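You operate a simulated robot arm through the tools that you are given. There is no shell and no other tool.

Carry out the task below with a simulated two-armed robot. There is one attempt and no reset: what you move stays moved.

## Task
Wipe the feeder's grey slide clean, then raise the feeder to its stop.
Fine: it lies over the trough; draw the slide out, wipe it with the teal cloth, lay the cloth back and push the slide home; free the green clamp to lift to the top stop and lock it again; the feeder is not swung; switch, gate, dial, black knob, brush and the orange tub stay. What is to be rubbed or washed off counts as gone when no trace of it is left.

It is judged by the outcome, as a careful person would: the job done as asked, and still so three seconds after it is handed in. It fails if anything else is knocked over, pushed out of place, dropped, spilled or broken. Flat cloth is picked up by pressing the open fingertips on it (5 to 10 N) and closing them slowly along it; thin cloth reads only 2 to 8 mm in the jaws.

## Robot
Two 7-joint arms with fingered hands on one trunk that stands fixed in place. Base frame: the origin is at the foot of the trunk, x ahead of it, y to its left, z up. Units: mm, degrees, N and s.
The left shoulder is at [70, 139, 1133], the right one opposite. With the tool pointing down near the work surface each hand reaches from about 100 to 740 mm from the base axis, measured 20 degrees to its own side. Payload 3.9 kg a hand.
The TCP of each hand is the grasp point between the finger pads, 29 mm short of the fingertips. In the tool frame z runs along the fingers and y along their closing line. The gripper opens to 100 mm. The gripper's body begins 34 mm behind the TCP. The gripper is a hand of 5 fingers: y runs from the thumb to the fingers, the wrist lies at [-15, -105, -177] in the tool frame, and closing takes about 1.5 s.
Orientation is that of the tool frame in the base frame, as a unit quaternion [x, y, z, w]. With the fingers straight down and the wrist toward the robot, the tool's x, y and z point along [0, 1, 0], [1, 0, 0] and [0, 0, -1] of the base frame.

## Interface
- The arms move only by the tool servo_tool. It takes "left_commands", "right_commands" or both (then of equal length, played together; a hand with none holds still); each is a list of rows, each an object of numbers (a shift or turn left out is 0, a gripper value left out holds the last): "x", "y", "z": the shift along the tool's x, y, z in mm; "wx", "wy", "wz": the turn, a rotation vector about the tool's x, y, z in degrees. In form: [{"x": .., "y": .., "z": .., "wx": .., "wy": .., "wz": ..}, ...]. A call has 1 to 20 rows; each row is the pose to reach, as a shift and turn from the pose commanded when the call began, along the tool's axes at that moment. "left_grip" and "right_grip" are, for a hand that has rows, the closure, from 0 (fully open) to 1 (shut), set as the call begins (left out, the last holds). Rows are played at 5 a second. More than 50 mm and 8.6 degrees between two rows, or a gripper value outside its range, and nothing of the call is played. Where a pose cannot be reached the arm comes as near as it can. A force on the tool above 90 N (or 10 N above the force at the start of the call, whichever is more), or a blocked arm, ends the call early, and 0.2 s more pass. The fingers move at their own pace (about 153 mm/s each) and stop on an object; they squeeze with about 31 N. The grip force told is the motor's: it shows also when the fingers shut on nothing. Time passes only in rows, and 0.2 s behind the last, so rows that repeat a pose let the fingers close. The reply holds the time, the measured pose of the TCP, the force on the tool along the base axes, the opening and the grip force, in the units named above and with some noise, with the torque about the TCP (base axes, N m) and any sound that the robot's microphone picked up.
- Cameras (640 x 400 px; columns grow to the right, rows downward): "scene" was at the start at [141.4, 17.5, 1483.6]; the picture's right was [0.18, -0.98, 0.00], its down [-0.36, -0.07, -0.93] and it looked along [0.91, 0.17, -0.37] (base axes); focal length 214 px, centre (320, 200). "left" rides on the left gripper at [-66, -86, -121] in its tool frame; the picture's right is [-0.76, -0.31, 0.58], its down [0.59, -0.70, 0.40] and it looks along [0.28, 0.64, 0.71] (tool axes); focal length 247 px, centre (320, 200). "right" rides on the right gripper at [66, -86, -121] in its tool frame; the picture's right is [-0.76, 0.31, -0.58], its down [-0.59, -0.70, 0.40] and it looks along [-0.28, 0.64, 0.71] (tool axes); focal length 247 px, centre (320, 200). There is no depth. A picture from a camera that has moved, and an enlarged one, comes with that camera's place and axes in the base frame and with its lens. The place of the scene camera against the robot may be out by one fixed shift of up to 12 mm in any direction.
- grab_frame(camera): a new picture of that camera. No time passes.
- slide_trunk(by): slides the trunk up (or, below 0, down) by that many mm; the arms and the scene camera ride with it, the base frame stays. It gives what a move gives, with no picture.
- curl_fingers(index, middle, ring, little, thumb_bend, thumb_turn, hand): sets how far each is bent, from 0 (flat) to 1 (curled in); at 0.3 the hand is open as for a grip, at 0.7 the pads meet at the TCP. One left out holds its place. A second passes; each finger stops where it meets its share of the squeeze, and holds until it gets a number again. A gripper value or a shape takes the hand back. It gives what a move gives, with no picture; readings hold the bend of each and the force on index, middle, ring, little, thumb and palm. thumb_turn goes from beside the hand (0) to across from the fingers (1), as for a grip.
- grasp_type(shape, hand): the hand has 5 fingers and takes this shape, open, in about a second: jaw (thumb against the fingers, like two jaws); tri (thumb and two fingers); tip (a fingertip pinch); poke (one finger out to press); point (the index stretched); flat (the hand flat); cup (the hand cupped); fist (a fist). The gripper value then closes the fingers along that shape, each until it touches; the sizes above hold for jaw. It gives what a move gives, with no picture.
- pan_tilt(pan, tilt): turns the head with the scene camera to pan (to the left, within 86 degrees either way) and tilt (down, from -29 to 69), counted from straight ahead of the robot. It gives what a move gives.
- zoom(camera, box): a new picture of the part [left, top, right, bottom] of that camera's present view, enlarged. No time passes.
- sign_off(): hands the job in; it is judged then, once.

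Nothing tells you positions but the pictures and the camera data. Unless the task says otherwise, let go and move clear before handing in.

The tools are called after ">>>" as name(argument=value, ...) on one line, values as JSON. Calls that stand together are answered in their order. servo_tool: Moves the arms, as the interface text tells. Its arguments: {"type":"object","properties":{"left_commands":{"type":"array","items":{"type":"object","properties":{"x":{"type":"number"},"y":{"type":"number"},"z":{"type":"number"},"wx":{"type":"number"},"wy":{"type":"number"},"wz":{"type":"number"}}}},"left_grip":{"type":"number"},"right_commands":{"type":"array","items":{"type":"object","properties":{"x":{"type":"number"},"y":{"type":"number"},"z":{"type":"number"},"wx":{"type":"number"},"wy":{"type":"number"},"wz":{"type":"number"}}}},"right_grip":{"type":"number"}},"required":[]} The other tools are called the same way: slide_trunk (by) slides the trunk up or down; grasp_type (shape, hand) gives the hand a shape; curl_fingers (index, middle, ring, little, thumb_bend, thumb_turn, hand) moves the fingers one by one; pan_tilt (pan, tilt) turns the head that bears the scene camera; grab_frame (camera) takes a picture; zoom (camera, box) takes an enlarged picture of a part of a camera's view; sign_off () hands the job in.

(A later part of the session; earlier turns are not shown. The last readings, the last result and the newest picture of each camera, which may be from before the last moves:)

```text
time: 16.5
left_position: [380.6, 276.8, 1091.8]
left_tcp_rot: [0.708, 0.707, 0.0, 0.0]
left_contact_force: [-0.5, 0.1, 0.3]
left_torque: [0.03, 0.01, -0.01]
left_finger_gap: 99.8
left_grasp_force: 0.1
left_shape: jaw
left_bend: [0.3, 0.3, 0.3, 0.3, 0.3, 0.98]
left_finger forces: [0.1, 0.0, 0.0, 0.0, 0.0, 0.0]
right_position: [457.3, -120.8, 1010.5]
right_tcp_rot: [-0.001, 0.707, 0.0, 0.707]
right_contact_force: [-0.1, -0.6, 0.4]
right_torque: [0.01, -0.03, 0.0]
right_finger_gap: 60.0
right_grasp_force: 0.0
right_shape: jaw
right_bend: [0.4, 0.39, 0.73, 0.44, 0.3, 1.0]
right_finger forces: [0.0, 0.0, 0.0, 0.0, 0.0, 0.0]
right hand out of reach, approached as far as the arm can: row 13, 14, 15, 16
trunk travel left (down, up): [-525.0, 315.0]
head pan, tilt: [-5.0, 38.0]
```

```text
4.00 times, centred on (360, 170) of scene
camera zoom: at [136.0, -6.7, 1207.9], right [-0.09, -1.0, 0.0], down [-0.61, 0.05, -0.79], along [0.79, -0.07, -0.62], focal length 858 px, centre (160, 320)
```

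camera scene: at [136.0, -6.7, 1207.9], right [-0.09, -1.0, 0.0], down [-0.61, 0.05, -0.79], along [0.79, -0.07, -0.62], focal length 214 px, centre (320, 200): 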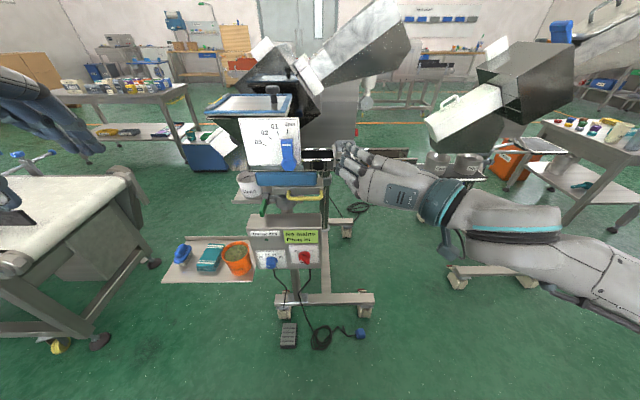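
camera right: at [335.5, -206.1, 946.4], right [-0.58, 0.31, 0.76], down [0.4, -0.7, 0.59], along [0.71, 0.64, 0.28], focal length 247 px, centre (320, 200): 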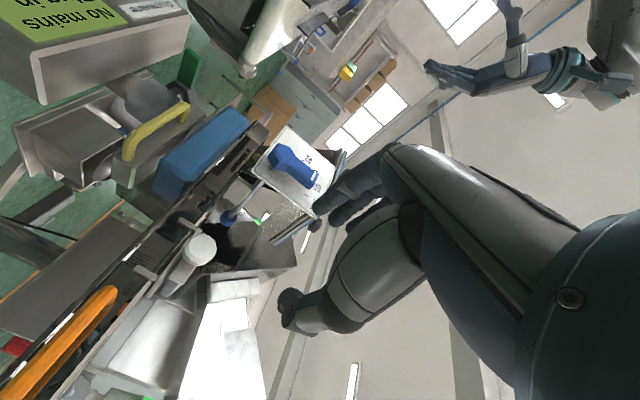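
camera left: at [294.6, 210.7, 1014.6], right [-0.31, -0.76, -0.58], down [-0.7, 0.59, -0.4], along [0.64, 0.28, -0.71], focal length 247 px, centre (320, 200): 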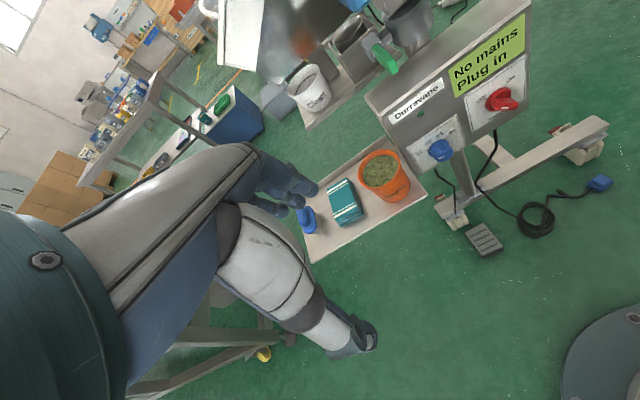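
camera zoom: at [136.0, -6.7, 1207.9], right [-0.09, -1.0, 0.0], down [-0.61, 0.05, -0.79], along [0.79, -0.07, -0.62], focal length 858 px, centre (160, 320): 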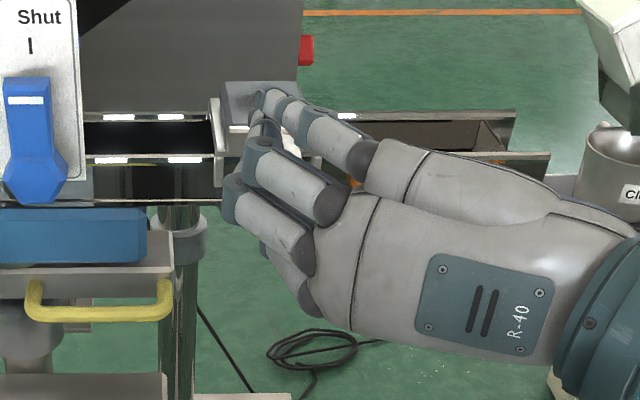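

The knob reads at (600, -118, 953) from this view too. I'll lower the right hand to the knob's height while still well in front of it.

>>> servo_tool(right_commands=[{"x": 28, "z": 15, "y": 1}, {"x": 56, "z": 30, "y": 2}, {"x": 56, "z": 40, "y": 2}])

>>> grab_frame(camera="scene")

>>> grab_frame(camera="right")

```text
time: 17.3
left_position: [381.3, 274.9, 1092.3]
left_tcp_rot: [0.707, 0.707, 0.0, -0.001]
left_contact_force: [0.1, -0.5, 0.9]
left_torque: [0.0, 0.0, 0.03]
left_finger_gap: 99.7
left_grasp_force: 0.2
left_shape: jaw
left_bend: [0.3, 0.3, 0.3, 0.3, 0.3, 0.98]
left_finger forces: [0.0, 0.0, 0.0, 0.0, 0.1, 0.0]
right_position: [496.9, -119.1, 954.7]
right_tcp_rot: [-0.001, 0.707, 0.0, 0.707]
right_contact_force: [0.0, -0.1, 0.9]
right_torque: [0.01, 0.02, -0.01]
right_finger_gap: 59.9
right_grasp_force: 0.0
right_shape: jaw
right_bend: [0.4, 0.39, 0.73, 0.44, 0.3, 1.0]
right_finger forces: [0.0, 0.0, 0.0, 0.0, 0.0, 0.1]
trunk travel left (down, up): [-525.0, 315.0]
head pan, tilt: [-5.0, 38.0]
```

```text
taken
camera scene: at [136.2, -6.7, 1207.9], right [-0.09, -1.0, 0.0], down [-0.61, 0.05, -0.79], along [0.78, -0.07, -0.62], focal length 214 px, centre (320, 200)
```

scene: 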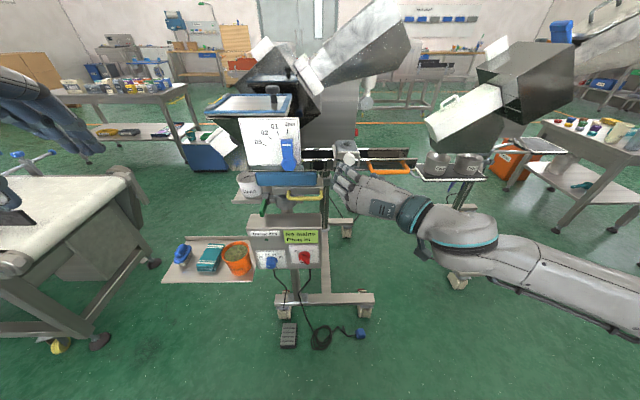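

```text
taken
camera right: at [376.2, -203.7, 890.0], right [-0.58, 0.31, 0.76], down [0.4, -0.7, 0.59], along [0.71, 0.64, 0.28], focal length 247 px, centre (320, 200)
```

right: 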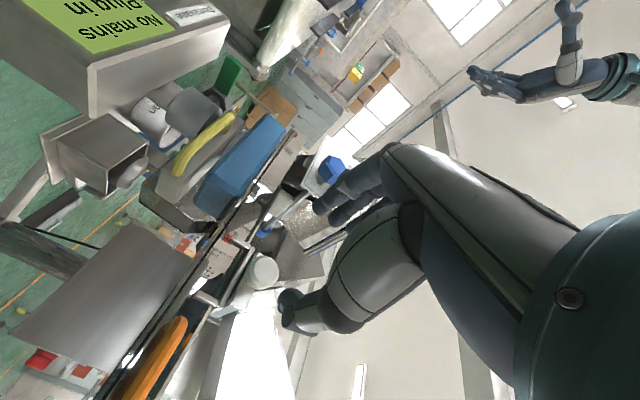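

The knob centre checks at (600, -118, 955), in line with the right hand. I'll advance straight forward around it.

>>> servo_tool(right_commands=[{"z": 20, "y": 0.5}, {"z": 40, "y": 1}, {"z": 60, "y": 1}, {"z": 75, "y": 1}, {"z": 88, "y": 1}])

>>> zoom(camera="scene", box=[300, 120, 420, 220])

>>> grab_frame(camera="right")

```text
time: 18.5
left_position: [380.8, 276.4, 1093.9]
left_tcp_rot: [0.707, 0.708, 0.001, 0.0]
left_contact_force: [-0.4, -0.2, 0.8]
left_torque: [-0.03, 0.01, 0.0]
left_finger_gap: 100.0
left_grasp_force: 0.1
left_shape: jaw
left_bend: [0.3, 0.3, 0.3, 0.3, 0.3, 0.98]
left_finger forces: [0.1, 0.0, 0.0, 0.0, 0.1, 0.1]
right_position: [585.3, -117.7, 956.1]
right_tcp_rot: [0.0, 0.707, -0.001, 0.707]
right_contact_force: [0.5, 1.3, -0.4]
right_torque: [-0.03, 0.03, 0.0]
right_finger_gap: 60.5
right_grasp_force: 0.0
right_shape: jaw
right_bend: [0.4, 0.39, 0.73, 0.44, 0.3, 1.0]
right_finger forces: [0.0, 0.1, 0.1, 0.1, 0.1, 0.1]
trunk travel left (down, up): [-525.0, 315.0]
head pan, tilt: [-5.0, 38.0]
```

```text
4.00 times, centred on (360, 170) of scene
camera zoom: at [136.4, -6.8, 1207.9], right [-0.09, -1.0, 0.0], down [-0.61, 0.05, -0.79], along [0.78, -0.07, -0.62], focal length 858 px, centre (160, 320)
```

zoom: 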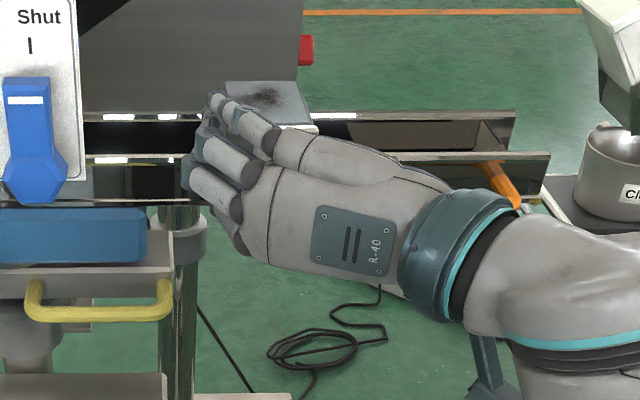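

```text
taken
camera right: at [463.2, -203.7, 890.2], right [-0.58, 0.31, 0.76], down [0.4, -0.7, 0.59], along [0.71, 0.64, 0.28], focal length 247 px, centre (320, 200)
```

right: 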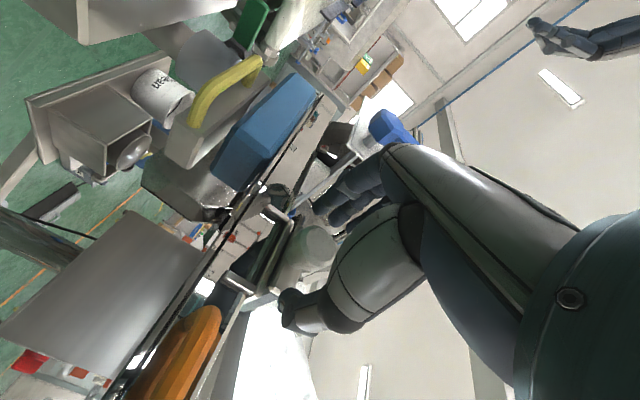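

>>> servo_tool(right_commands=[{"z": 5}, {"z": 10}])

>>> servo_tool(right_commands=[{"z": 0}, {"z": 0}, {"z": 0}, {"z": 0}, {"z": 0}, {"z": 0}, {"z": 0}, {"z": 0}, {"z": 0}], right_grip=0.75)

>>> zoom(camera="scene", box=[300, 120, 420, 220])

>>> grab_frame(camera="right")

```text
time: 19.1
left_position: [380.3, 275.2, 1092.5]
left_tcp_rot: [0.707, 0.707, 0.001, 0.0]
left_contact_force: [0.6, -0.8, 1.0]
left_torque: [0.01, -0.01, 0.01]
left_finger_gap: 99.5
left_grasp_force: 0.0
left_shape: jaw
left_bend: [0.3, 0.3, 0.3, 0.3, 0.3, 0.98]
left_finger forces: [0.0, 0.0, 0.0, 0.0, 0.0, 0.0]
right_position: [594.1, -118.3, 955.1]
right_tcp_rot: [-0.001, 0.708, 0.001, 0.707]
right_contact_force: [-0.7, -0.4, -0.7]
right_torque: [0.01, -0.01, -0.02]
right_finger_gap: 60.2
right_grasp_force: 0.0
right_shape: jaw
right_bend: [0.4, 0.39, 0.73, 0.44, 0.3, 1.0]
right_finger forces: [0.1, 0.0, 0.0, 0.1, 0.1, 0.0]
trunk travel left (down, up): [-525.0, 315.0]
head pan, tilt: [-5.0, 38.0]
```

```text
time: 21.1
left_position: [379.2, 275.4, 1093.2]
left_tcp_rot: [0.707, 0.707, 0.002, 0.0]
left_contact_force: [0.2, -0.3, -0.4]
left_torque: [0.0, -0.06, -0.02]
left_finger_gap: 99.9
left_grasp_force: 0.0
left_shape: jaw
left_bend: [0.3, 0.3, 0.3, 0.3, 0.3, 0.98]
left_finger forces: [0.0, 0.0, 0.1, 0.1, 0.0, 0.0]
right_position: [594.6, -118.4, 955.9]
right_tcp_rot: [0.001, 0.706, 0.001, 0.708]
right_contact_force: [-3.7, -8.2, 2.5]
right_torque: [0.18, -0.05, -0.67]
right_finger_gap: 31.0
right_grasp_force: 30.9
right_shape: jaw
right_bend: [0.56, 0.6, 0.72, 0.61, 0.41, 1.0]
right_finger forces: [14.1, 5.6, 0.0, 0.1, 35.2, 0.0]
trunk travel left (down, up): [-525.0, 315.0]
head pan, tilt: [-5.0, 38.0]
```

```text
4.00 times, centred on (360, 170) of scene
camera zoom: at [135.2, -8.3, 1208.0], right [-0.09, -1.0, 0.0], down [-0.61, 0.05, -0.79], along [0.79, -0.07, -0.62], focal length 858 px, centre (160, 320)
```

zoom: 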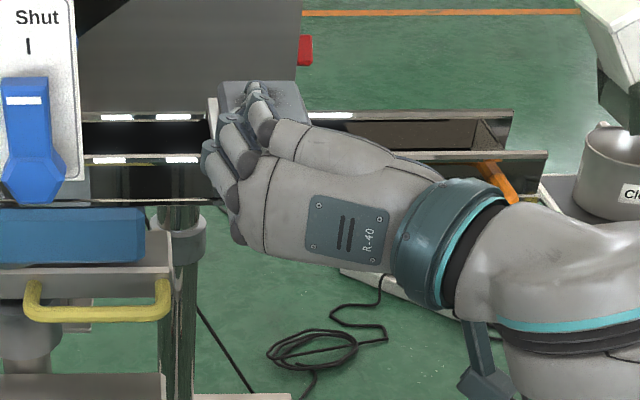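

```text
taken
camera right: at [472.7, -204.5, 890.5], right [-0.58, 0.31, 0.76], down [0.4, -0.7, 0.59], along [0.71, 0.64, 0.29], focal length 247 px, centre (320, 200)
```

right: 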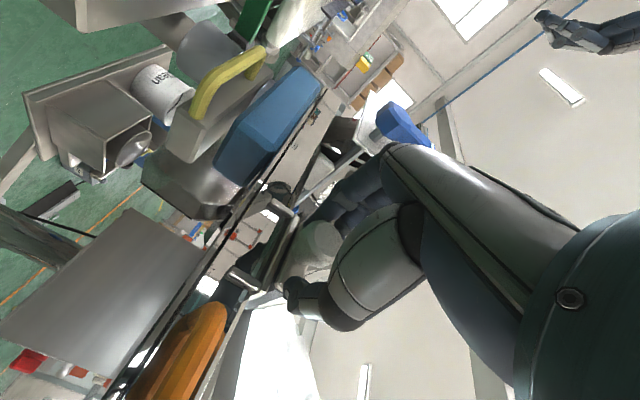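

The knob is held (31 mm). I'll ease the sideways load by 2 mm and pull out gently in small steps, watching the force.

>>> servo_tool(right_commands=[{"y": -2, "z": -2}, {"y": -2, "z": -5}, {"y": -2, "z": -8}, {"y": -2, "z": -12}])

>>> zoom(camera="scene", box=[300, 120, 420, 220])

```text
time: 22.1
left_position: [379.4, 276.7, 1093.0]
left_tcp_rot: [0.707, 0.707, 0.0, 0.0]
left_contact_force: [-0.1, 0.5, -0.2]
left_torque: [-0.01, -0.03, 0.04]
left_finger_gap: 99.9
left_grasp_force: 0.0
left_shape: jaw
left_bend: [0.3, 0.3, 0.3, 0.3, 0.3, 0.98]
left_finger forces: [0.0, 0.0, 0.0, 0.1, 0.1, 0.0]
right_position: [581.7, -119.1, 956.0]
right_tcp_rot: [-0.001, 0.707, 0.001, 0.707]
right_contact_force: [0.1, 0.6, 5.4]
right_torque: [0.24, -0.07, -0.32]
right_finger_gap: 30.1
right_grasp_force: 30.6
right_shape: jaw
right_bend: [0.55, 0.59, 0.72, 0.61, 0.42, 1.0]
right_finger forces: [17.9, 8.2, 0.1, 0.0, 32.3, 0.1]
trunk travel left (down, up): [-525.0, 315.0]
head pan, tilt: [-5.0, 38.0]
```

```text
4.00 times, centred on (360, 170) of scene
camera zoom: at [135.5, -6.7, 1208.0], right [-0.09, -1.0, 0.0], down [-0.61, 0.05, -0.79], along [0.79, -0.07, -0.62], focal length 858 px, centre (160, 320)
```

zoom: 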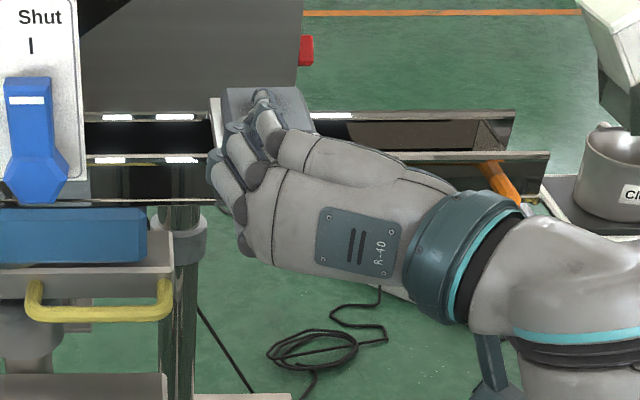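

The slide is moving freely. I'll continue pulling.

>>> servo_tool(right_commands=[{"x": -1, "z": -5}, {"x": -1, "z": -10}, {"x": -1, "z": -15}, {"x": -1, "z": -20}, {"x": -1, "z": -25}])

>>> zoom(camera="scene", box=[300, 120, 420, 220])

>>> grab_frame(camera="right")

```text
time: 23.3
left_position: [380.2, 277.3, 1092.1]
left_tcp_rot: [0.707, 0.707, 0.001, -0.001]
left_contact_force: [0.6, -0.1, -0.7]
left_torque: [0.04, -0.02, -0.01]
left_finger_gap: 99.6
left_grasp_force: 0.0
left_shape: jaw
left_bend: [0.3, 0.3, 0.3, 0.3, 0.3, 0.98]
left_finger forces: [0.1, 0.1, 0.0, 0.0, 0.0, 0.0]
right_position: [558.6, -118.8, 955.3]
right_tcp_rot: [0.0, 0.708, -0.001, 0.706]
right_contact_force: [0.2, 2.1, 0.6]
right_torque: [0.18, 0.04, -0.23]
right_finger_gap: 29.6
right_grasp_force: 31.0
right_shape: jaw
right_bend: [0.55, 0.59, 0.72, 0.61, 0.42, 1.0]
right_finger forces: [18.6, 7.5, 0.1, 0.0, 30.6, 0.0]
trunk travel left (down, up): [-525.0, 315.0]
head pan, tilt: [-5.0, 38.0]
```

```text
4.00 times, centred on (360, 170) of scene
camera zoom: at [136.0, -6.6, 1207.9], right [-0.09, -1.0, 0.0], down [-0.61, 0.05, -0.79], along [0.79, -0.07, -0.62], focal length 858 px, centre (160, 320)
```

zoom: 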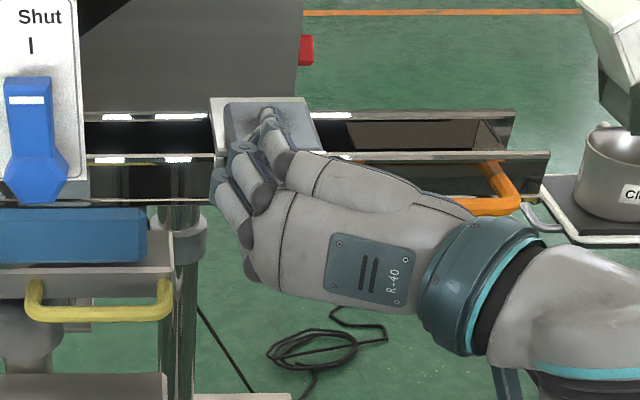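

```text
taken
camera right: at [437.1, -204.4, 890.9], right [-0.58, 0.31, 0.76], down [0.4, -0.7, 0.59], along [0.71, 0.64, 0.28], focal length 247 px, centre (320, 200)
```

right: 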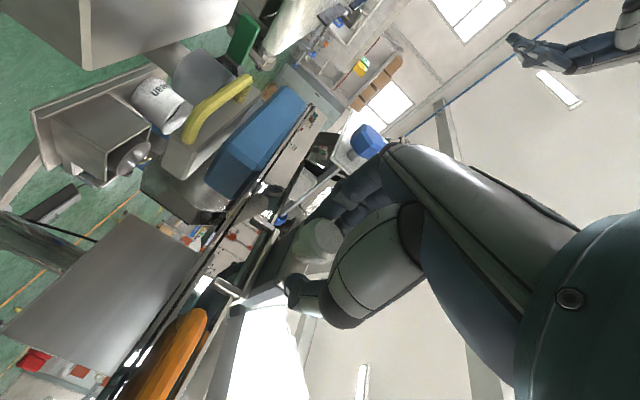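

>>> servo_tool(right_commands=[{"z": -4}, {"z": -8}, {"z": -12}, {"z": -16}, {"z": -20}])

>>> zoom(camera="scene", box=[300, 120, 420, 220])

```text
time: 24.5
left_position: [379.8, 277.5, 1090.8]
left_tcp_rot: [0.707, 0.707, -0.001, 0.0]
left_contact_force: [-0.2, -0.1, -0.5]
left_torque: [0.01, -0.01, 0.03]
left_finger_gap: 99.8
left_grasp_force: 0.1
left_shape: jaw
left_bend: [0.3, 0.3, 0.3, 0.3, 0.3, 0.98]
left_finger forces: [0.0, 0.0, 0.0, 0.0, 0.0, 0.0]
right_position: [538.1, -118.6, 954.7]
right_tcp_rot: [0.0, 0.706, 0.0, 0.708]
right_contact_force: [0.5, 5.7, 3.8]
right_torque: [0.2, -0.09, -0.15]
right_finger_gap: 29.2
right_grasp_force: 31.3
right_shape: jaw
right_bend: [0.54, 0.58, 0.72, 0.61, 0.42, 1.0]
right_finger forces: [19.8, 8.9, 0.0, 0.0, 26.1, 0.0]
trunk travel left (down, up): [-525.0, 315.0]
head pan, tilt: [-5.0, 38.0]
```

```text
4.00 times, centred on (360, 170) of scene
camera zoom: at [135.7, -5.8, 1208.0], right [-0.09, -1.0, 0.0], down [-0.61, 0.05, -0.79], along [0.79, -0.07, -0.62], focal length 858 px, centre (160, 320)
```

zoom: 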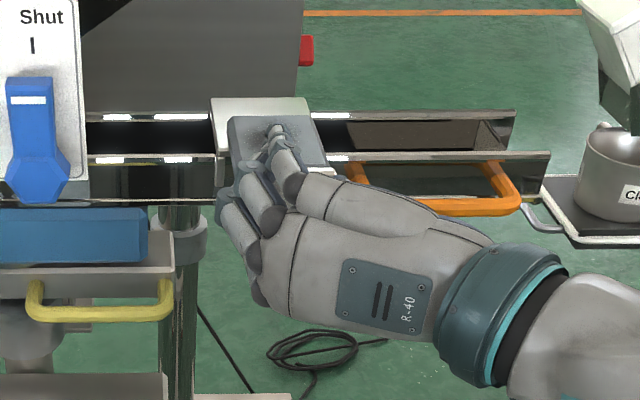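

>>> zoom(camera="right", box=[180, 200, 360, 330])

>>> zoom(camera="scene", box=[340, 135, 400, 185])

>>> grab_frame(camera="left")

```text
3.08 times, centred on (270, 265) of right
camera zoom: at [416.2, -204.4, 890.6], right [-0.58, 0.31, 0.76], down [0.4, -0.7, 0.59], along [0.71, 0.64, 0.28], focal length 760 px, centre (474, 0)
```

zoom: 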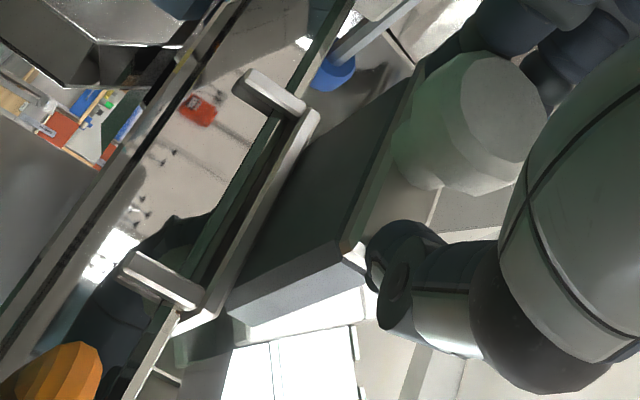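

```text
8.00 times, centred on (370, 160) of scene
camera zoom: at [135.7, -5.8, 1208.0], right [-0.09, -1.0, 0.0], down [-0.61, 0.05, -0.79], along [0.79, -0.07, -0.62], focal length 1716 px, centre (-80, 520)
```

zoom: 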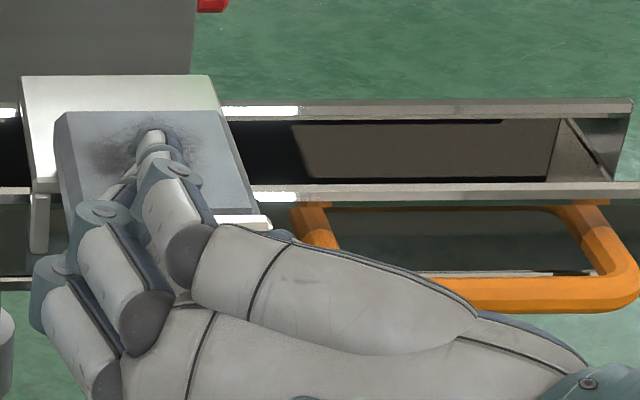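

```text
taken
camera left: at [294.4, 211.0, 1214.4], right [-0.31, -0.76, -0.58], down [-0.7, 0.59, -0.4], along [0.64, 0.28, -0.71], focal length 247 px, centre (320, 200)
```

left: 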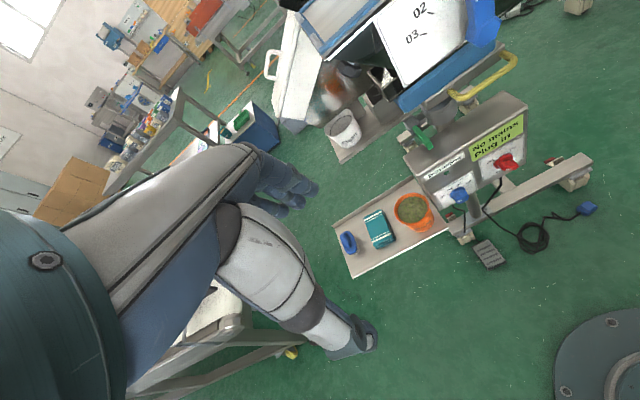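

The slide is out about 57 mm with very little force. I'll try a bit further to find its stop, carefully.

>>> servo_tool(right_commands=[{"z": -3, "y": 1}, {"z": -6, "y": 1}, {"z": -9, "y": 1}, {"z": -12, "y": 1}])

>>> zoom(camera="scene", box=[340, 135, 400, 185])

>>> zoom(camera="right", box=[180, 200, 360, 330])

```text
time: 25.5
left_position: [381.0, 276.9, 1091.3]
left_tcp_rot: [0.707, 0.707, -0.001, -0.002]
left_contact_force: [-0.5, 0.4, 1.3]
left_torque: [0.02, -0.03, 0.01]
left_finger_gap: 99.7
left_grasp_force: 0.1
left_shape: jaw
left_bend: [0.3, 0.3, 0.3, 0.3, 0.3, 0.98]
left_finger forces: [0.1, 0.0, 0.0, 0.0, 0.0, 0.0]
right_position: [526.7, -118.9, 955.5]
right_tcp_rot: [0.0, 0.707, -0.001, 0.707]
right_contact_force: [9.6, 3.7, 4.0]
right_torque: [0.18, -0.09, -0.23]
right_finger_gap: 28.5
right_grasp_force: 31.5
right_shape: jaw
right_bend: [0.54, 0.58, 0.72, 0.61, 0.43, 1.0]
right_finger forces: [19.5, 8.6, 0.0, 0.0, 23.5, 0.0]
trunk travel left (down, up): [-525.0, 315.0]
head pan, tilt: [-5.0, 38.0]
```

```text
8.00 times, centred on (370, 160) of scene
camera zoom: at [137.4, -6.1, 1207.8], right [-0.09, -1.0, 0.0], down [-0.61, 0.05, -0.79], along [0.78, -0.07, -0.62], focal length 1716 px, centre (-80, 520)
```

zoom: 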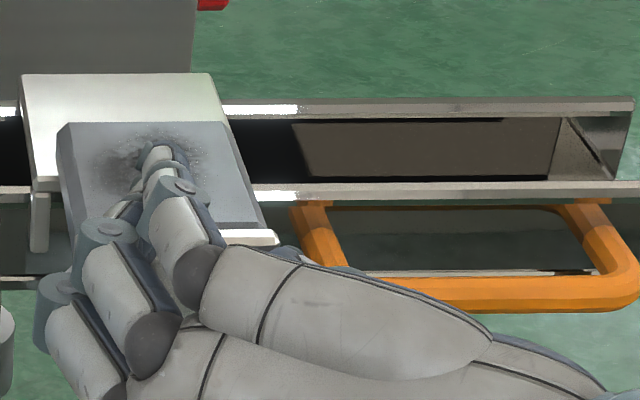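

```text
3.08 times, centred on (270, 265) of right
camera zoom: at [406.3, -203.9, 890.8], right [-0.58, 0.31, 0.76], down [0.4, -0.7, 0.59], along [0.71, 0.64, 0.28], focal length 760 px, centre (474, 0)
```

zoom: 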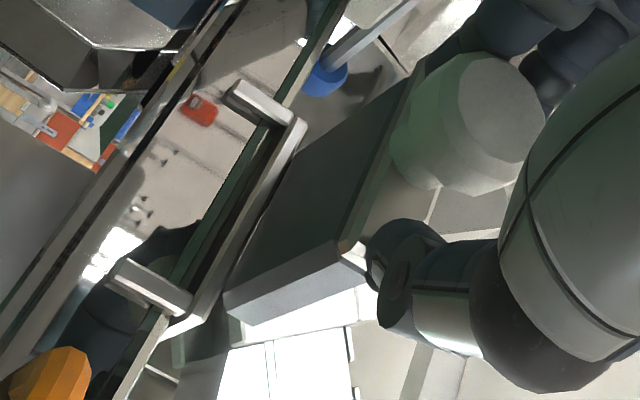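

The force rose to about 10 N at 67 mm — the slide's stop. I'll relax 1–2 mm, open, and back the right hand off.

>>> servo_tool(right_commands=[{"z": 2}, {"z": 2}])

>>> servo_tool(right_commands=[{"z": 0}, {"z": 0}, {"z": 0}, {"z": 0}, {"z": 0}], right_grip=0.35)

>>> zoom(camera="scene", box=[340, 135, 400, 185])

```text
time: 26.1
left_position: [380.1, 275.4, 1092.1]
left_tcp_rot: [0.707, 0.707, 0.0, 0.0]
left_contact_force: [-0.5, -0.9, -0.1]
left_torque: [0.01, 0.02, 0.0]
left_finger_gap: 99.7
left_grasp_force: 0.0
left_shape: jaw
left_bend: [0.3, 0.3, 0.3, 0.3, 0.3, 0.98]
left_finger forces: [0.1, 0.0, 0.0, 0.0, 0.1, 0.1]
right_position: [528.0, -118.3, 956.3]
right_tcp_rot: [0.0, 0.707, 0.0, 0.707]
right_contact_force: [0.9, 0.0, 0.5]
right_torque: [0.24, -0.06, -0.5]
right_finger_gap: 28.5
right_grasp_force: 30.9
right_shape: jaw
right_bend: [0.54, 0.58, 0.72, 0.61, 0.42, 1.0]
right_finger forces: [18.8, 7.4, 0.0, 0.0, 27.1, 0.0]
trunk travel left (down, up): [-525.0, 315.0]
head pan, tilt: [-5.0, 38.0]
```

```text
time: 27.3
left_position: [380.6, 276.7, 1093.6]
left_tcp_rot: [0.706, 0.708, 0.0, 0.0]
left_contact_force: [0.2, -0.4, 0.0]
left_torque: [0.02, -0.02, -0.02]
left_finger_gap: 99.9
left_grasp_force: 0.1
left_shape: jaw
left_bend: [0.3, 0.3, 0.3, 0.3, 0.3, 0.98]
left_finger forces: [0.0, 0.1, 0.0, 0.0, 0.1, 0.0]
right_position: [529.0, -118.3, 956.8]
right_tcp_rot: [0.0, 0.707, 0.0, 0.707]
right_contact_force: [-0.1, -0.1, -0.3]
right_torque: [0.01, -0.01, 0.01]
right_finger_gap: 64.9
right_grasp_force: 0.1
right_shape: jaw
right_bend: [0.41, 0.37, 0.27, 0.43, 0.31, 0.99]
right_finger forces: [0.0, 0.1, 0.1, 0.0, 0.0, 0.1]
trunk travel left (down, up): [-525.0, 315.0]
head pan, tilt: [-5.0, 38.0]
```

```text
8.00 times, centred on (370, 160) of scene
camera zoom: at [136.1, -7.0, 1207.9], right [-0.09, -1.0, 0.0], down [-0.61, 0.05, -0.79], along [0.79, -0.07, -0.62], focal length 1716 px, centre (-80, 520)
```

zoom: 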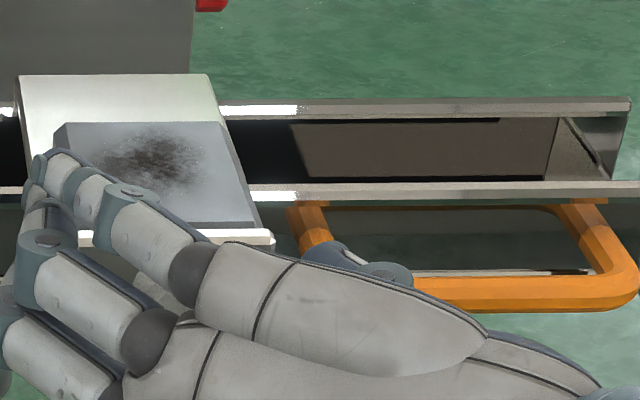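

Released cleanly; the stain is fully visible. I'll back the right hand off and to the right.

>>> servo_tool(right_commands=[{"z": -20}, {"z": -40}, {"z": -55}, {"z": -60, "y": -40}, {"z": -60, "y": -80}, {"z": -60, "y": -120}, {"z": -60, "y": -160}, {"z": -60, "y": -190}])

>>> grab_frame(camera="scene")

>>> zoom(camera="scene", box=[320, 130, 420, 200])

>>> zoom(camera="scene", box=[155, 220, 275, 300])

```text
time: 29.1
left_position: [381.5, 275.1, 1092.9]
left_tcp_rot: [0.708, 0.707, 0.0, 0.0]
left_contact_force: [0.2, -0.2, -0.1]
left_torque: [0.01, 0.0, 0.0]
left_finger_gap: 99.9
left_grasp_force: 0.1
left_shape: jaw
left_bend: [0.3, 0.3, 0.3, 0.3, 0.3, 0.98]
left_finger forces: [0.0, 0.1, 0.1, 0.0, 0.1, 0.0]
right_position: [468.4, -308.6, 956.5]
right_tcp_rot: [0.0, 0.707, 0.002, 0.707]
right_contact_force: [0.1, -0.8, 0.2]
right_torque: [-0.02, -0.03, 0.02]
right_finger_gap: 64.8
right_grasp_force: 0.1
right_shape: jaw
right_bend: [0.41, 0.37, 0.27, 0.43, 0.3, 0.99]
right_finger forces: [0.0, 0.0, 0.0, 0.1, 0.0, 0.1]
right hand out of reach, approached as far as the arm can: row 3, 4
trunk travel left (down, up): [-525.0, 315.0]
head pan, tilt: [-5.0, 38.0]
```

```text
taken
camera scene: at [136.1, -7.4, 1207.9], right [-0.09, -1.0, 0.0], down [-0.61, 0.05, -0.79], along [0.79, -0.07, -0.62], focal length 214 px, centre (320, 200)
```

scene: 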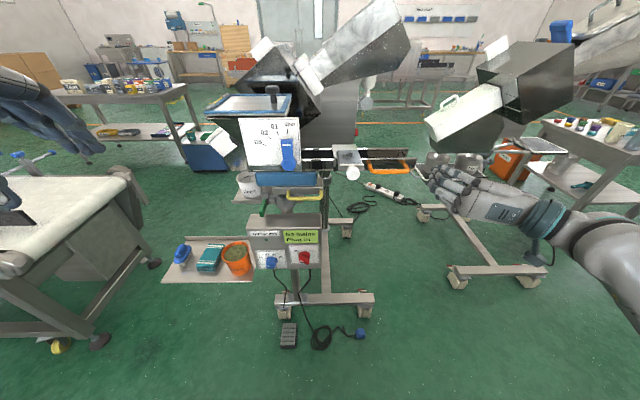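

```text
5.71 times, centred on (370, 165) of scene
camera zoom: at [136.1, -7.4, 1207.9], right [-0.09, -1.0, 0.0], down [-0.61, 0.05, -0.79], along [0.79, -0.07, -0.62], focal length 1226 px, centre (34, 400)
```

zoom: 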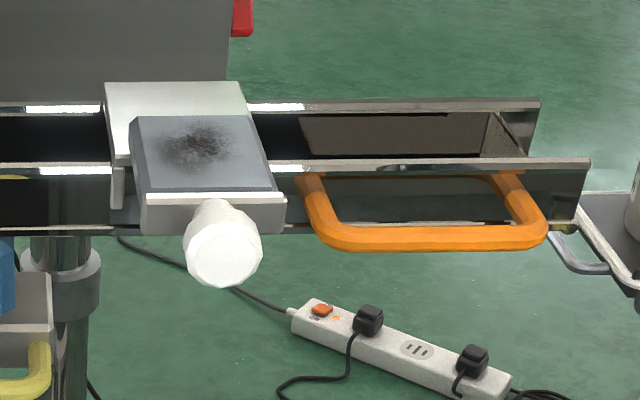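

```text
5.00 times, centred on (215, 260) of scene
camera zoom: at [136.1, -7.4, 1207.9], right [-0.09, -1.0, 0.0], down [-0.61, 0.05, -0.79], along [0.79, -0.07, -0.62], focal length 1072 px, centre (845, -100)
```

zoom: 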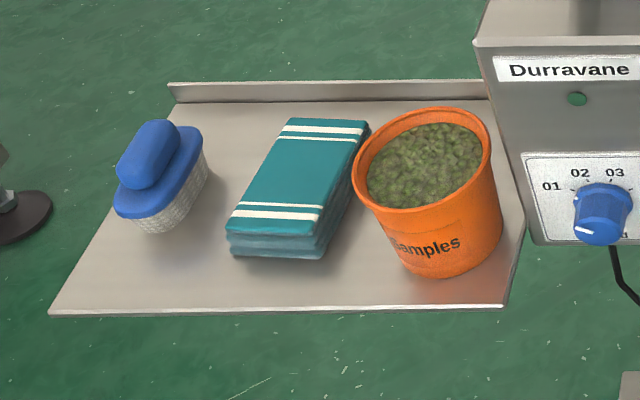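

The slide stays drawn, stain in view. Next is the cloth: a folded pad about 90 × 56 mm near (615, 312). I'll refine its position with the left hand camera.

>>> zoom(camera="left", box=[310, 170, 470, 290])

```text
3.33 times, centred on (390, 230) of left
camera zoom: at [294.7, 209.4, 1214.6], right [-0.31, -0.76, -0.58], down [-0.7, 0.59, -0.4], along [0.64, 0.28, -0.71], focal length 823 px, centre (87, 100)
```

zoom: 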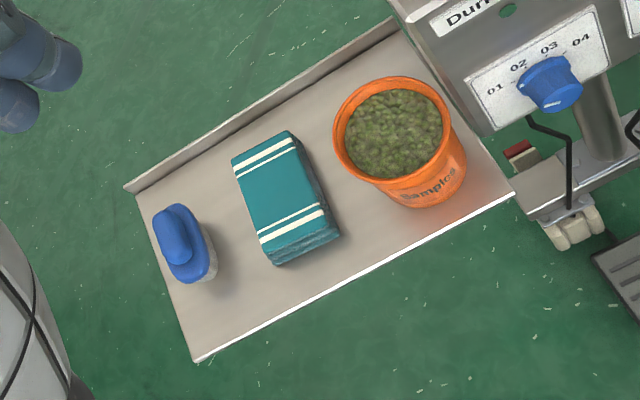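

The cloth's top corners come out at about (692,350), (602,367), (682,293), (592,310), z about 591; it sits between brush (right edge y≈400) and tub (rim left edge y≈268). I'll bring the left hand down in front of the tray first.

>>> servo_tool(left_commands=[{"x": 4, "y": 6, "z": 42}, {"x": 8, "y": 12, "z": 84}, {"x": 13, "y": 18, "z": 126}, {"x": 17, "y": 24, "z": 168}, {"x": 22, "y": 30, "z": 210}, {"x": 26, "y": 36, "z": 252}, {"x": 31, "y": 42, "z": 294}, {"x": 35, "y": 49, "z": 332}])

>>> grab_frame(camera="left")

>>> grab_frame(camera="scene")

```text
time: 30.9
left_position: [429.5, 311.2, 762.0]
left_tcp_rot: [0.707, 0.707, 0.001, -0.001]
left_contact_force: [0.5, 0.0, -0.6]
left_torque: [0.0, 0.01, -0.03]
left_finger_gap: 99.5
left_grasp_force: 0.1
left_shape: jaw
left_bend: [0.3, 0.3, 0.3, 0.3, 0.3, 0.98]
left_finger forces: [0.0, 0.0, 0.0, 0.0, 0.0, 0.1]
right_position: [468.7, -307.7, 955.8]
right_tcp_rot: [0.001, 0.707, 0.001, 0.707]
right_contact_force: [0.1, 0.1, 0.2]
right_torque: [-0.03, -0.02, 0.02]
right_finger_gap: 64.8
right_grasp_force: 0.0
right_shape: jaw
right_bend: [0.41, 0.37, 0.27, 0.43, 0.3, 0.99]
right_finger forces: [0.0, 0.0, 0.0, 0.0, 0.0, 0.0]
trunk travel left (down, up): [-525.0, 315.0]
head pan, tilt: [-5.0, 38.0]
```

```text
taken
camera left: at [343.7, 246.1, 883.6], right [-0.31, -0.76, -0.58], down [-0.7, 0.59, -0.4], along [0.64, 0.28, -0.71], focal length 247 px, centre (320, 200)
```

left: 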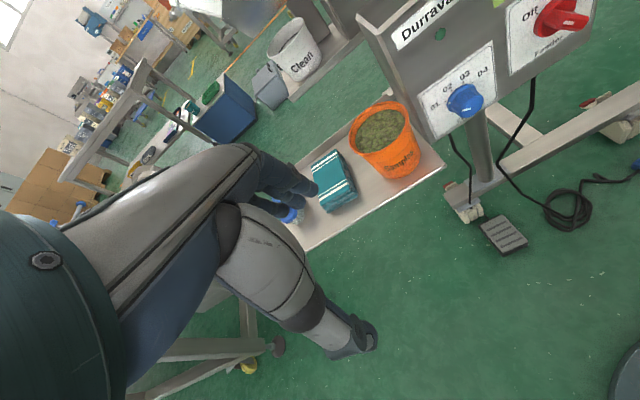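

```text
taken
camera scene: at [136.2, -6.7, 1207.9], right [-0.09, -1.0, 0.0], down [-0.61, 0.05, -0.79], along [0.78, -0.07, -0.62], focal length 214 px, centre (320, 200)
```

scene: 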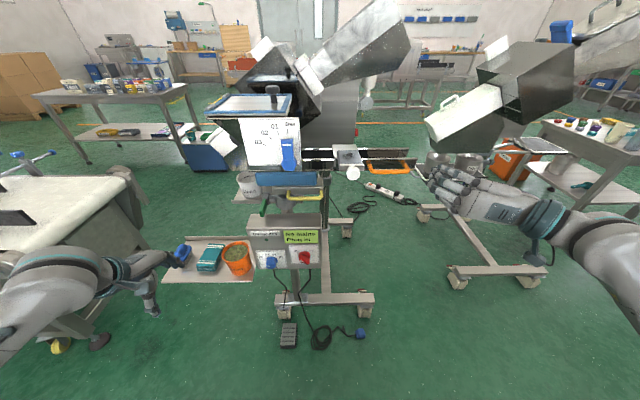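

>>> zoom(camera="left", box=[270, 90, 450, 250])

```text
2.50 times, centred on (360, 170) of left
camera zoom: at [343.7, 246.1, 883.6], right [-0.31, -0.76, -0.58], down [-0.7, 0.59, -0.4], along [0.64, 0.28, -0.71], focal length 617 px, centre (220, 275)
```

zoom: 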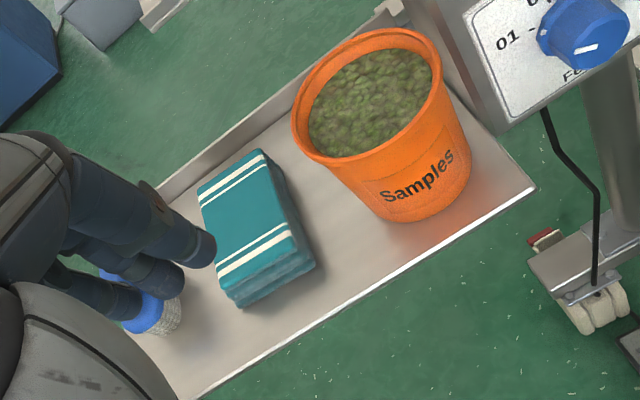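

Positions agree (cloth centre 640, 329; top z 591; about 30 mm thick). I'll turn the left hand so it closes across the pad's short side, thumb toward the tub, and hover above the cloth.

>>> servo_tool(left_commands=[{"x": 1.8, "y": 15, "z": 6, "wz": -8}, {"x": 3.6, "y": 30, "z": 12, "wz": -16}, {"x": 5.4, "y": 50, "z": 18, "wz": -24}, {"x": 7.2, "y": 70, "z": 24, "wz": -32}, {"x": 9, "y": 92, "z": 30, "wz": -40}, {"x": 10.8, "y": 116, "z": 36, "wz": -48}, {"x": 12.6, "y": 140, "z": 42, "wz": -56}, {"x": 14.4, "y": 165, "z": 48, "wz": -64}, {"x": 16.2, "y": 188, "z": 54, "wz": -72}, {"x": 18, "y": 210.5, "z": 60, "wz": -80}], left_grip=0.2)

>>> grab_frame(camera="left")

>>> grab_frame(camera="scene")

```text
time: 33.1
left_position: [640.3, 329.3, 701.3]
left_tcp_rot: [0.086, 0.996, 0.0, 0.001]
left_contact_force: [0.4, -0.3, 0.0]
left_torque: [0.0, 0.0, 0.01]
left_finger_gap: 80.5
left_grasp_force: 0.1
left_shape: jaw
left_bend: [0.37, 0.33, 0.25, 0.37, 0.3, 0.99]
left_finger forces: [0.1, 0.0, 0.0, 0.0, 0.0, 0.0]
right_position: [468.9, -308.2, 955.5]
right_tcp_rot: [0.001, 0.708, 0.0, 0.707]
right_contact_force: [-0.3, 0.8, -0.2]
right_torque: [0.01, 0.01, 0.04]
right_finger_gap: 64.7
right_grasp_force: 0.0
right_shape: jaw
right_bend: [0.41, 0.37, 0.27, 0.43, 0.3, 0.99]
right_finger forces: [0.0, 0.0, 0.1, 0.1, 0.0, 0.1]
trunk travel left (down, up): [-525.0, 315.0]
head pan, tilt: [-5.0, 38.0]
```

```text
taken
camera left: at [690.2, 231.7, 822.6], right [0.69, -0.43, -0.58], down [-0.7, -0.59, -0.4], along [-0.17, 0.68, -0.71], focal length 247 px, centre (320, 200)
```

left: 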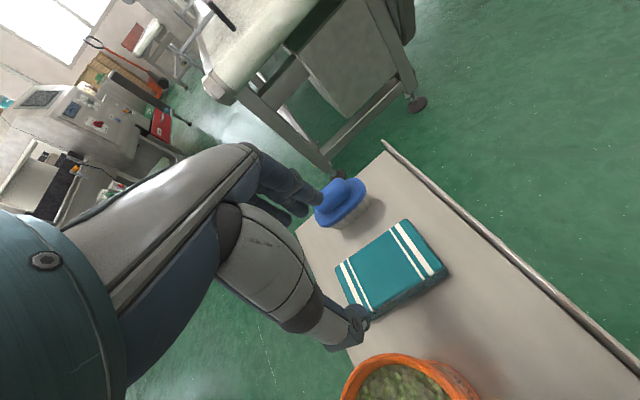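

```text
taken
camera scene: at [136.8, -7.5, 1207.8], right [-0.09, -1.0, 0.0], down [-0.61, 0.05, -0.79], along [0.78, -0.07, -0.62], focal length 214 px, centre (320, 200)
```

scene: 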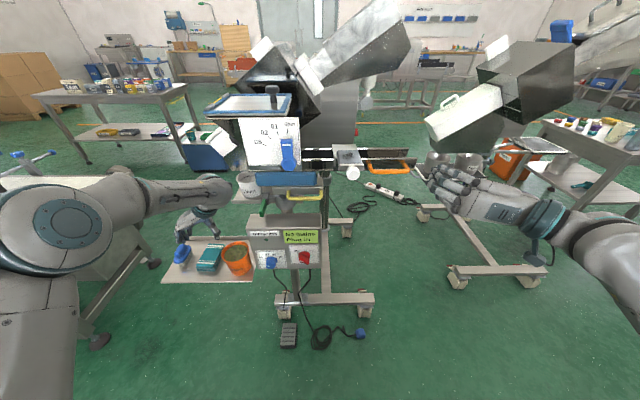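

The hand is centred over the pad with clearance to brush and tub. I'll descend most of the way and check.

>>> servo_tool(left_commands=[{"x": -1, "z": 25}, {"x": -2, "z": 50}, {"x": -3, "z": 70}])

>>> grab_frame(camera="left")

>>> zoom(camera="scene", box=[155, 200, 275, 290])

```text
time: 33.9
left_position: [642.2, 328.4, 629.1]
left_tcp_rot: [0.088, 0.996, 0.001, 0.0]
left_contact_force: [0.7, -0.3, -0.6]
left_torque: [0.01, 0.01, -0.01]
left_finger_gap: 80.6
left_grasp_force: 0.0
left_shape: jaw
left_bend: [0.37, 0.33, 0.25, 0.37, 0.3, 0.99]
left_finger forces: [0.0, 0.0, 0.0, 0.0, 0.0, 0.0]
right_position: [469.0, -309.3, 955.8]
right_tcp_rot: [0.0, 0.707, 0.001, 0.707]
right_contact_force: [0.3, 0.1, 0.0]
right_torque: [0.02, -0.02, 0.01]
right_finger_gap: 64.8
right_grasp_force: 0.0
right_shape: jaw
right_bend: [0.41, 0.37, 0.27, 0.43, 0.3, 0.99]
right_finger forces: [0.0, 0.1, 0.0, 0.0, 0.0, 0.0]
trunk travel left (down, up): [-525.0, 315.0]
head pan, tilt: [-5.0, 38.0]
```

```text
taken
camera left: at [692.4, 231.8, 751.8], right [0.69, -0.43, -0.58], down [-0.7, -0.59, -0.4], along [-0.17, 0.68, -0.71], focal length 247 px, centre (320, 200)
```

left: 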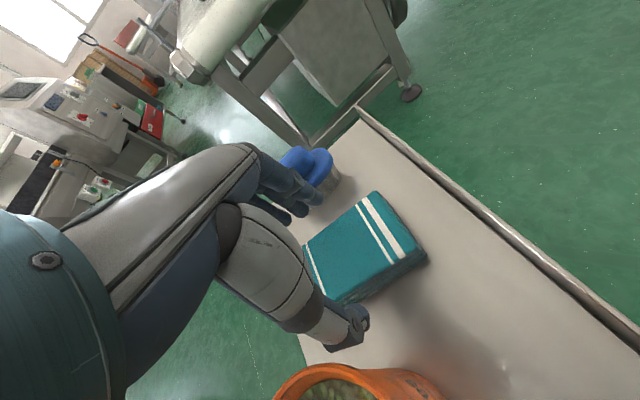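

```text
4.44 times, centred on (215, 245) of scene
camera zoom: at [136.5, -7.2, 1207.9], right [-0.09, -1.0, 0.0], down [-0.61, 0.05, -0.79], along [0.78, -0.07, -0.62], focal length 953 px, centre (787, 0)
```

zoom: 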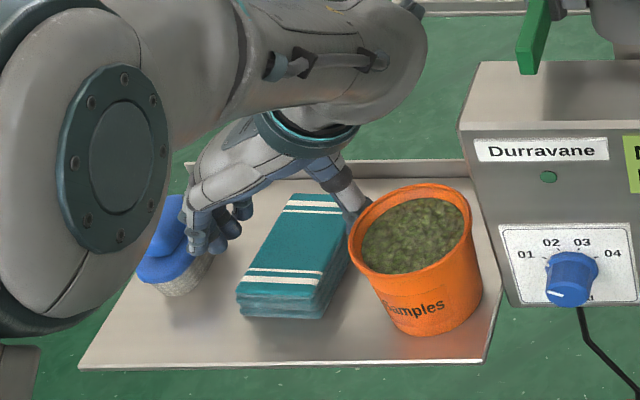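

>>> servo_tool(left_commands=[{"z": 0}, {"z": 9}, {"z": 18}, {"z": 25}], left_grip=0.26)

>>> grab_frame(camera="left")

>>> zoom(camera="scene", box=[155, 200, 275, 290])

```text
time: 34.9
left_position: [643.1, 327.4, 605.1]
left_tcp_rot: [0.087, 0.996, 0.0, 0.001]
left_contact_force: [-0.3, 0.7, 0.8]
left_torque: [0.02, -0.02, -0.01]
left_finger_gap: 74.3
left_grasp_force: 0.1
left_shape: jaw
left_bend: [0.4, 0.34, 0.25, 0.39, 0.3, 0.99]
left_finger forces: [0.1, 0.0, 0.1, 0.0, 0.0, 0.0]
right_position: [469.1, -307.7, 955.6]
right_tcp_rot: [0.0, 0.707, 0.001, 0.707]
right_contact_force: [0.7, 0.1, 0.3]
right_torque: [-0.01, 0.01, 0.02]
right_finger_gap: 64.7
right_grasp_force: 0.1
right_shape: jaw
right_bend: [0.41, 0.37, 0.27, 0.43, 0.3, 0.99]
right_finger forces: [0.0, 0.0, 0.0, 0.0, 0.0, 0.0]
trunk travel left (down, up): [-525.0, 315.0]
head pan, tilt: [-5.0, 38.0]
```

```text
taken
camera left: at [692.9, 231.4, 726.7], right [0.69, -0.43, -0.58], down [-0.7, -0.59, -0.4], along [-0.17, 0.68, -0.71], focal length 247 px, centre (320, 200)
```

left: 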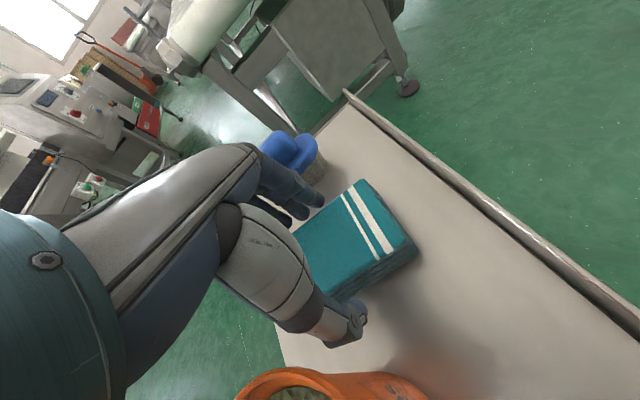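

```text
4.44 times, centred on (215, 245) of scene
camera zoom: at [136.3, -7.0, 1207.9], right [-0.09, -1.0, 0.0], down [-0.61, 0.05, -0.79], along [0.78, -0.07, -0.62], focal length 953 px, centre (787, 0)
```

zoom: 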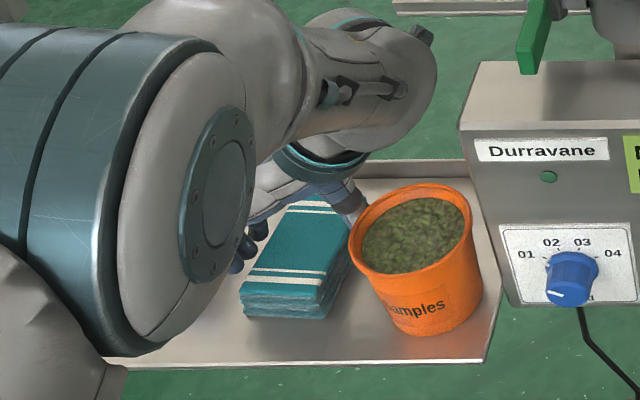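

Fingertips are at about z 576 on both sides of the pad. I'll close on it.

>>> servo_tool(left_commands=[{"z": 0}, {"z": 0}, {"z": 0}, {"z": 0}, {"z": 0}, {"z": 0}, {"z": 0}, {"z": 0}], left_grip=0.6)

>>> grab_frame(camera="left")

>>> zoom(camera="scene", box=[155, 200, 275, 290])

```text
time: 36.7
left_position: [642.3, 327.8, 605.3]
left_tcp_rot: [0.087, 0.996, 0.0, 0.0]
left_contact_force: [0.5, 0.1, 0.3]
left_torque: [-0.01, -0.01, -0.02]
left_finger_gap: 60.3
left_grasp_force: 31.3
left_shape: jaw
left_bend: [0.39, 0.38, 0.73, 0.49, 0.32, 0.99]
left_finger forces: [16.0, 8.0, 3.7, 0.0, 27.5, 0.1]
right_position: [467.8, -308.3, 956.2]
right_tcp_rot: [0.0, 0.707, -0.001, 0.707]
right_contact_force: [0.8, -0.1, -0.2]
right_torque: [0.0, 0.0, 0.0]
right_finger_gap: 64.7
right_grasp_force: 0.0
right_shape: jaw
right_bend: [0.41, 0.37, 0.27, 0.43, 0.3, 0.99]
right_finger forces: [0.0, 0.0, 0.1, 0.1, 0.0, 0.1]
trunk travel left (down, up): [-525.0, 315.0]
head pan, tilt: [-5.0, 38.0]
```

```text
taken
camera left: at [692.8, 231.6, 726.8], right [0.69, -0.43, -0.58], down [-0.7, -0.59, -0.4], along [-0.17, 0.68, -0.71], focal length 247 px, centre (320, 200)
```

left: 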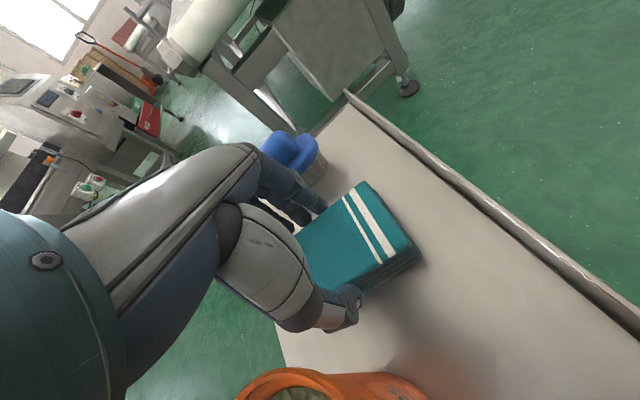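

```text
4.44 times, centred on (215, 245) of scene
camera zoom: at [136.1, -6.9, 1207.9], right [-0.09, -1.0, 0.0], down [-0.61, 0.05, -0.79], along [0.79, -0.07, -0.62], focal length 953 px, centre (787, 0)
```

zoom: 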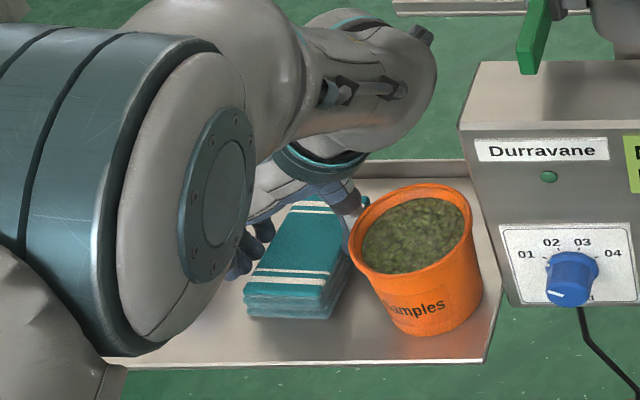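

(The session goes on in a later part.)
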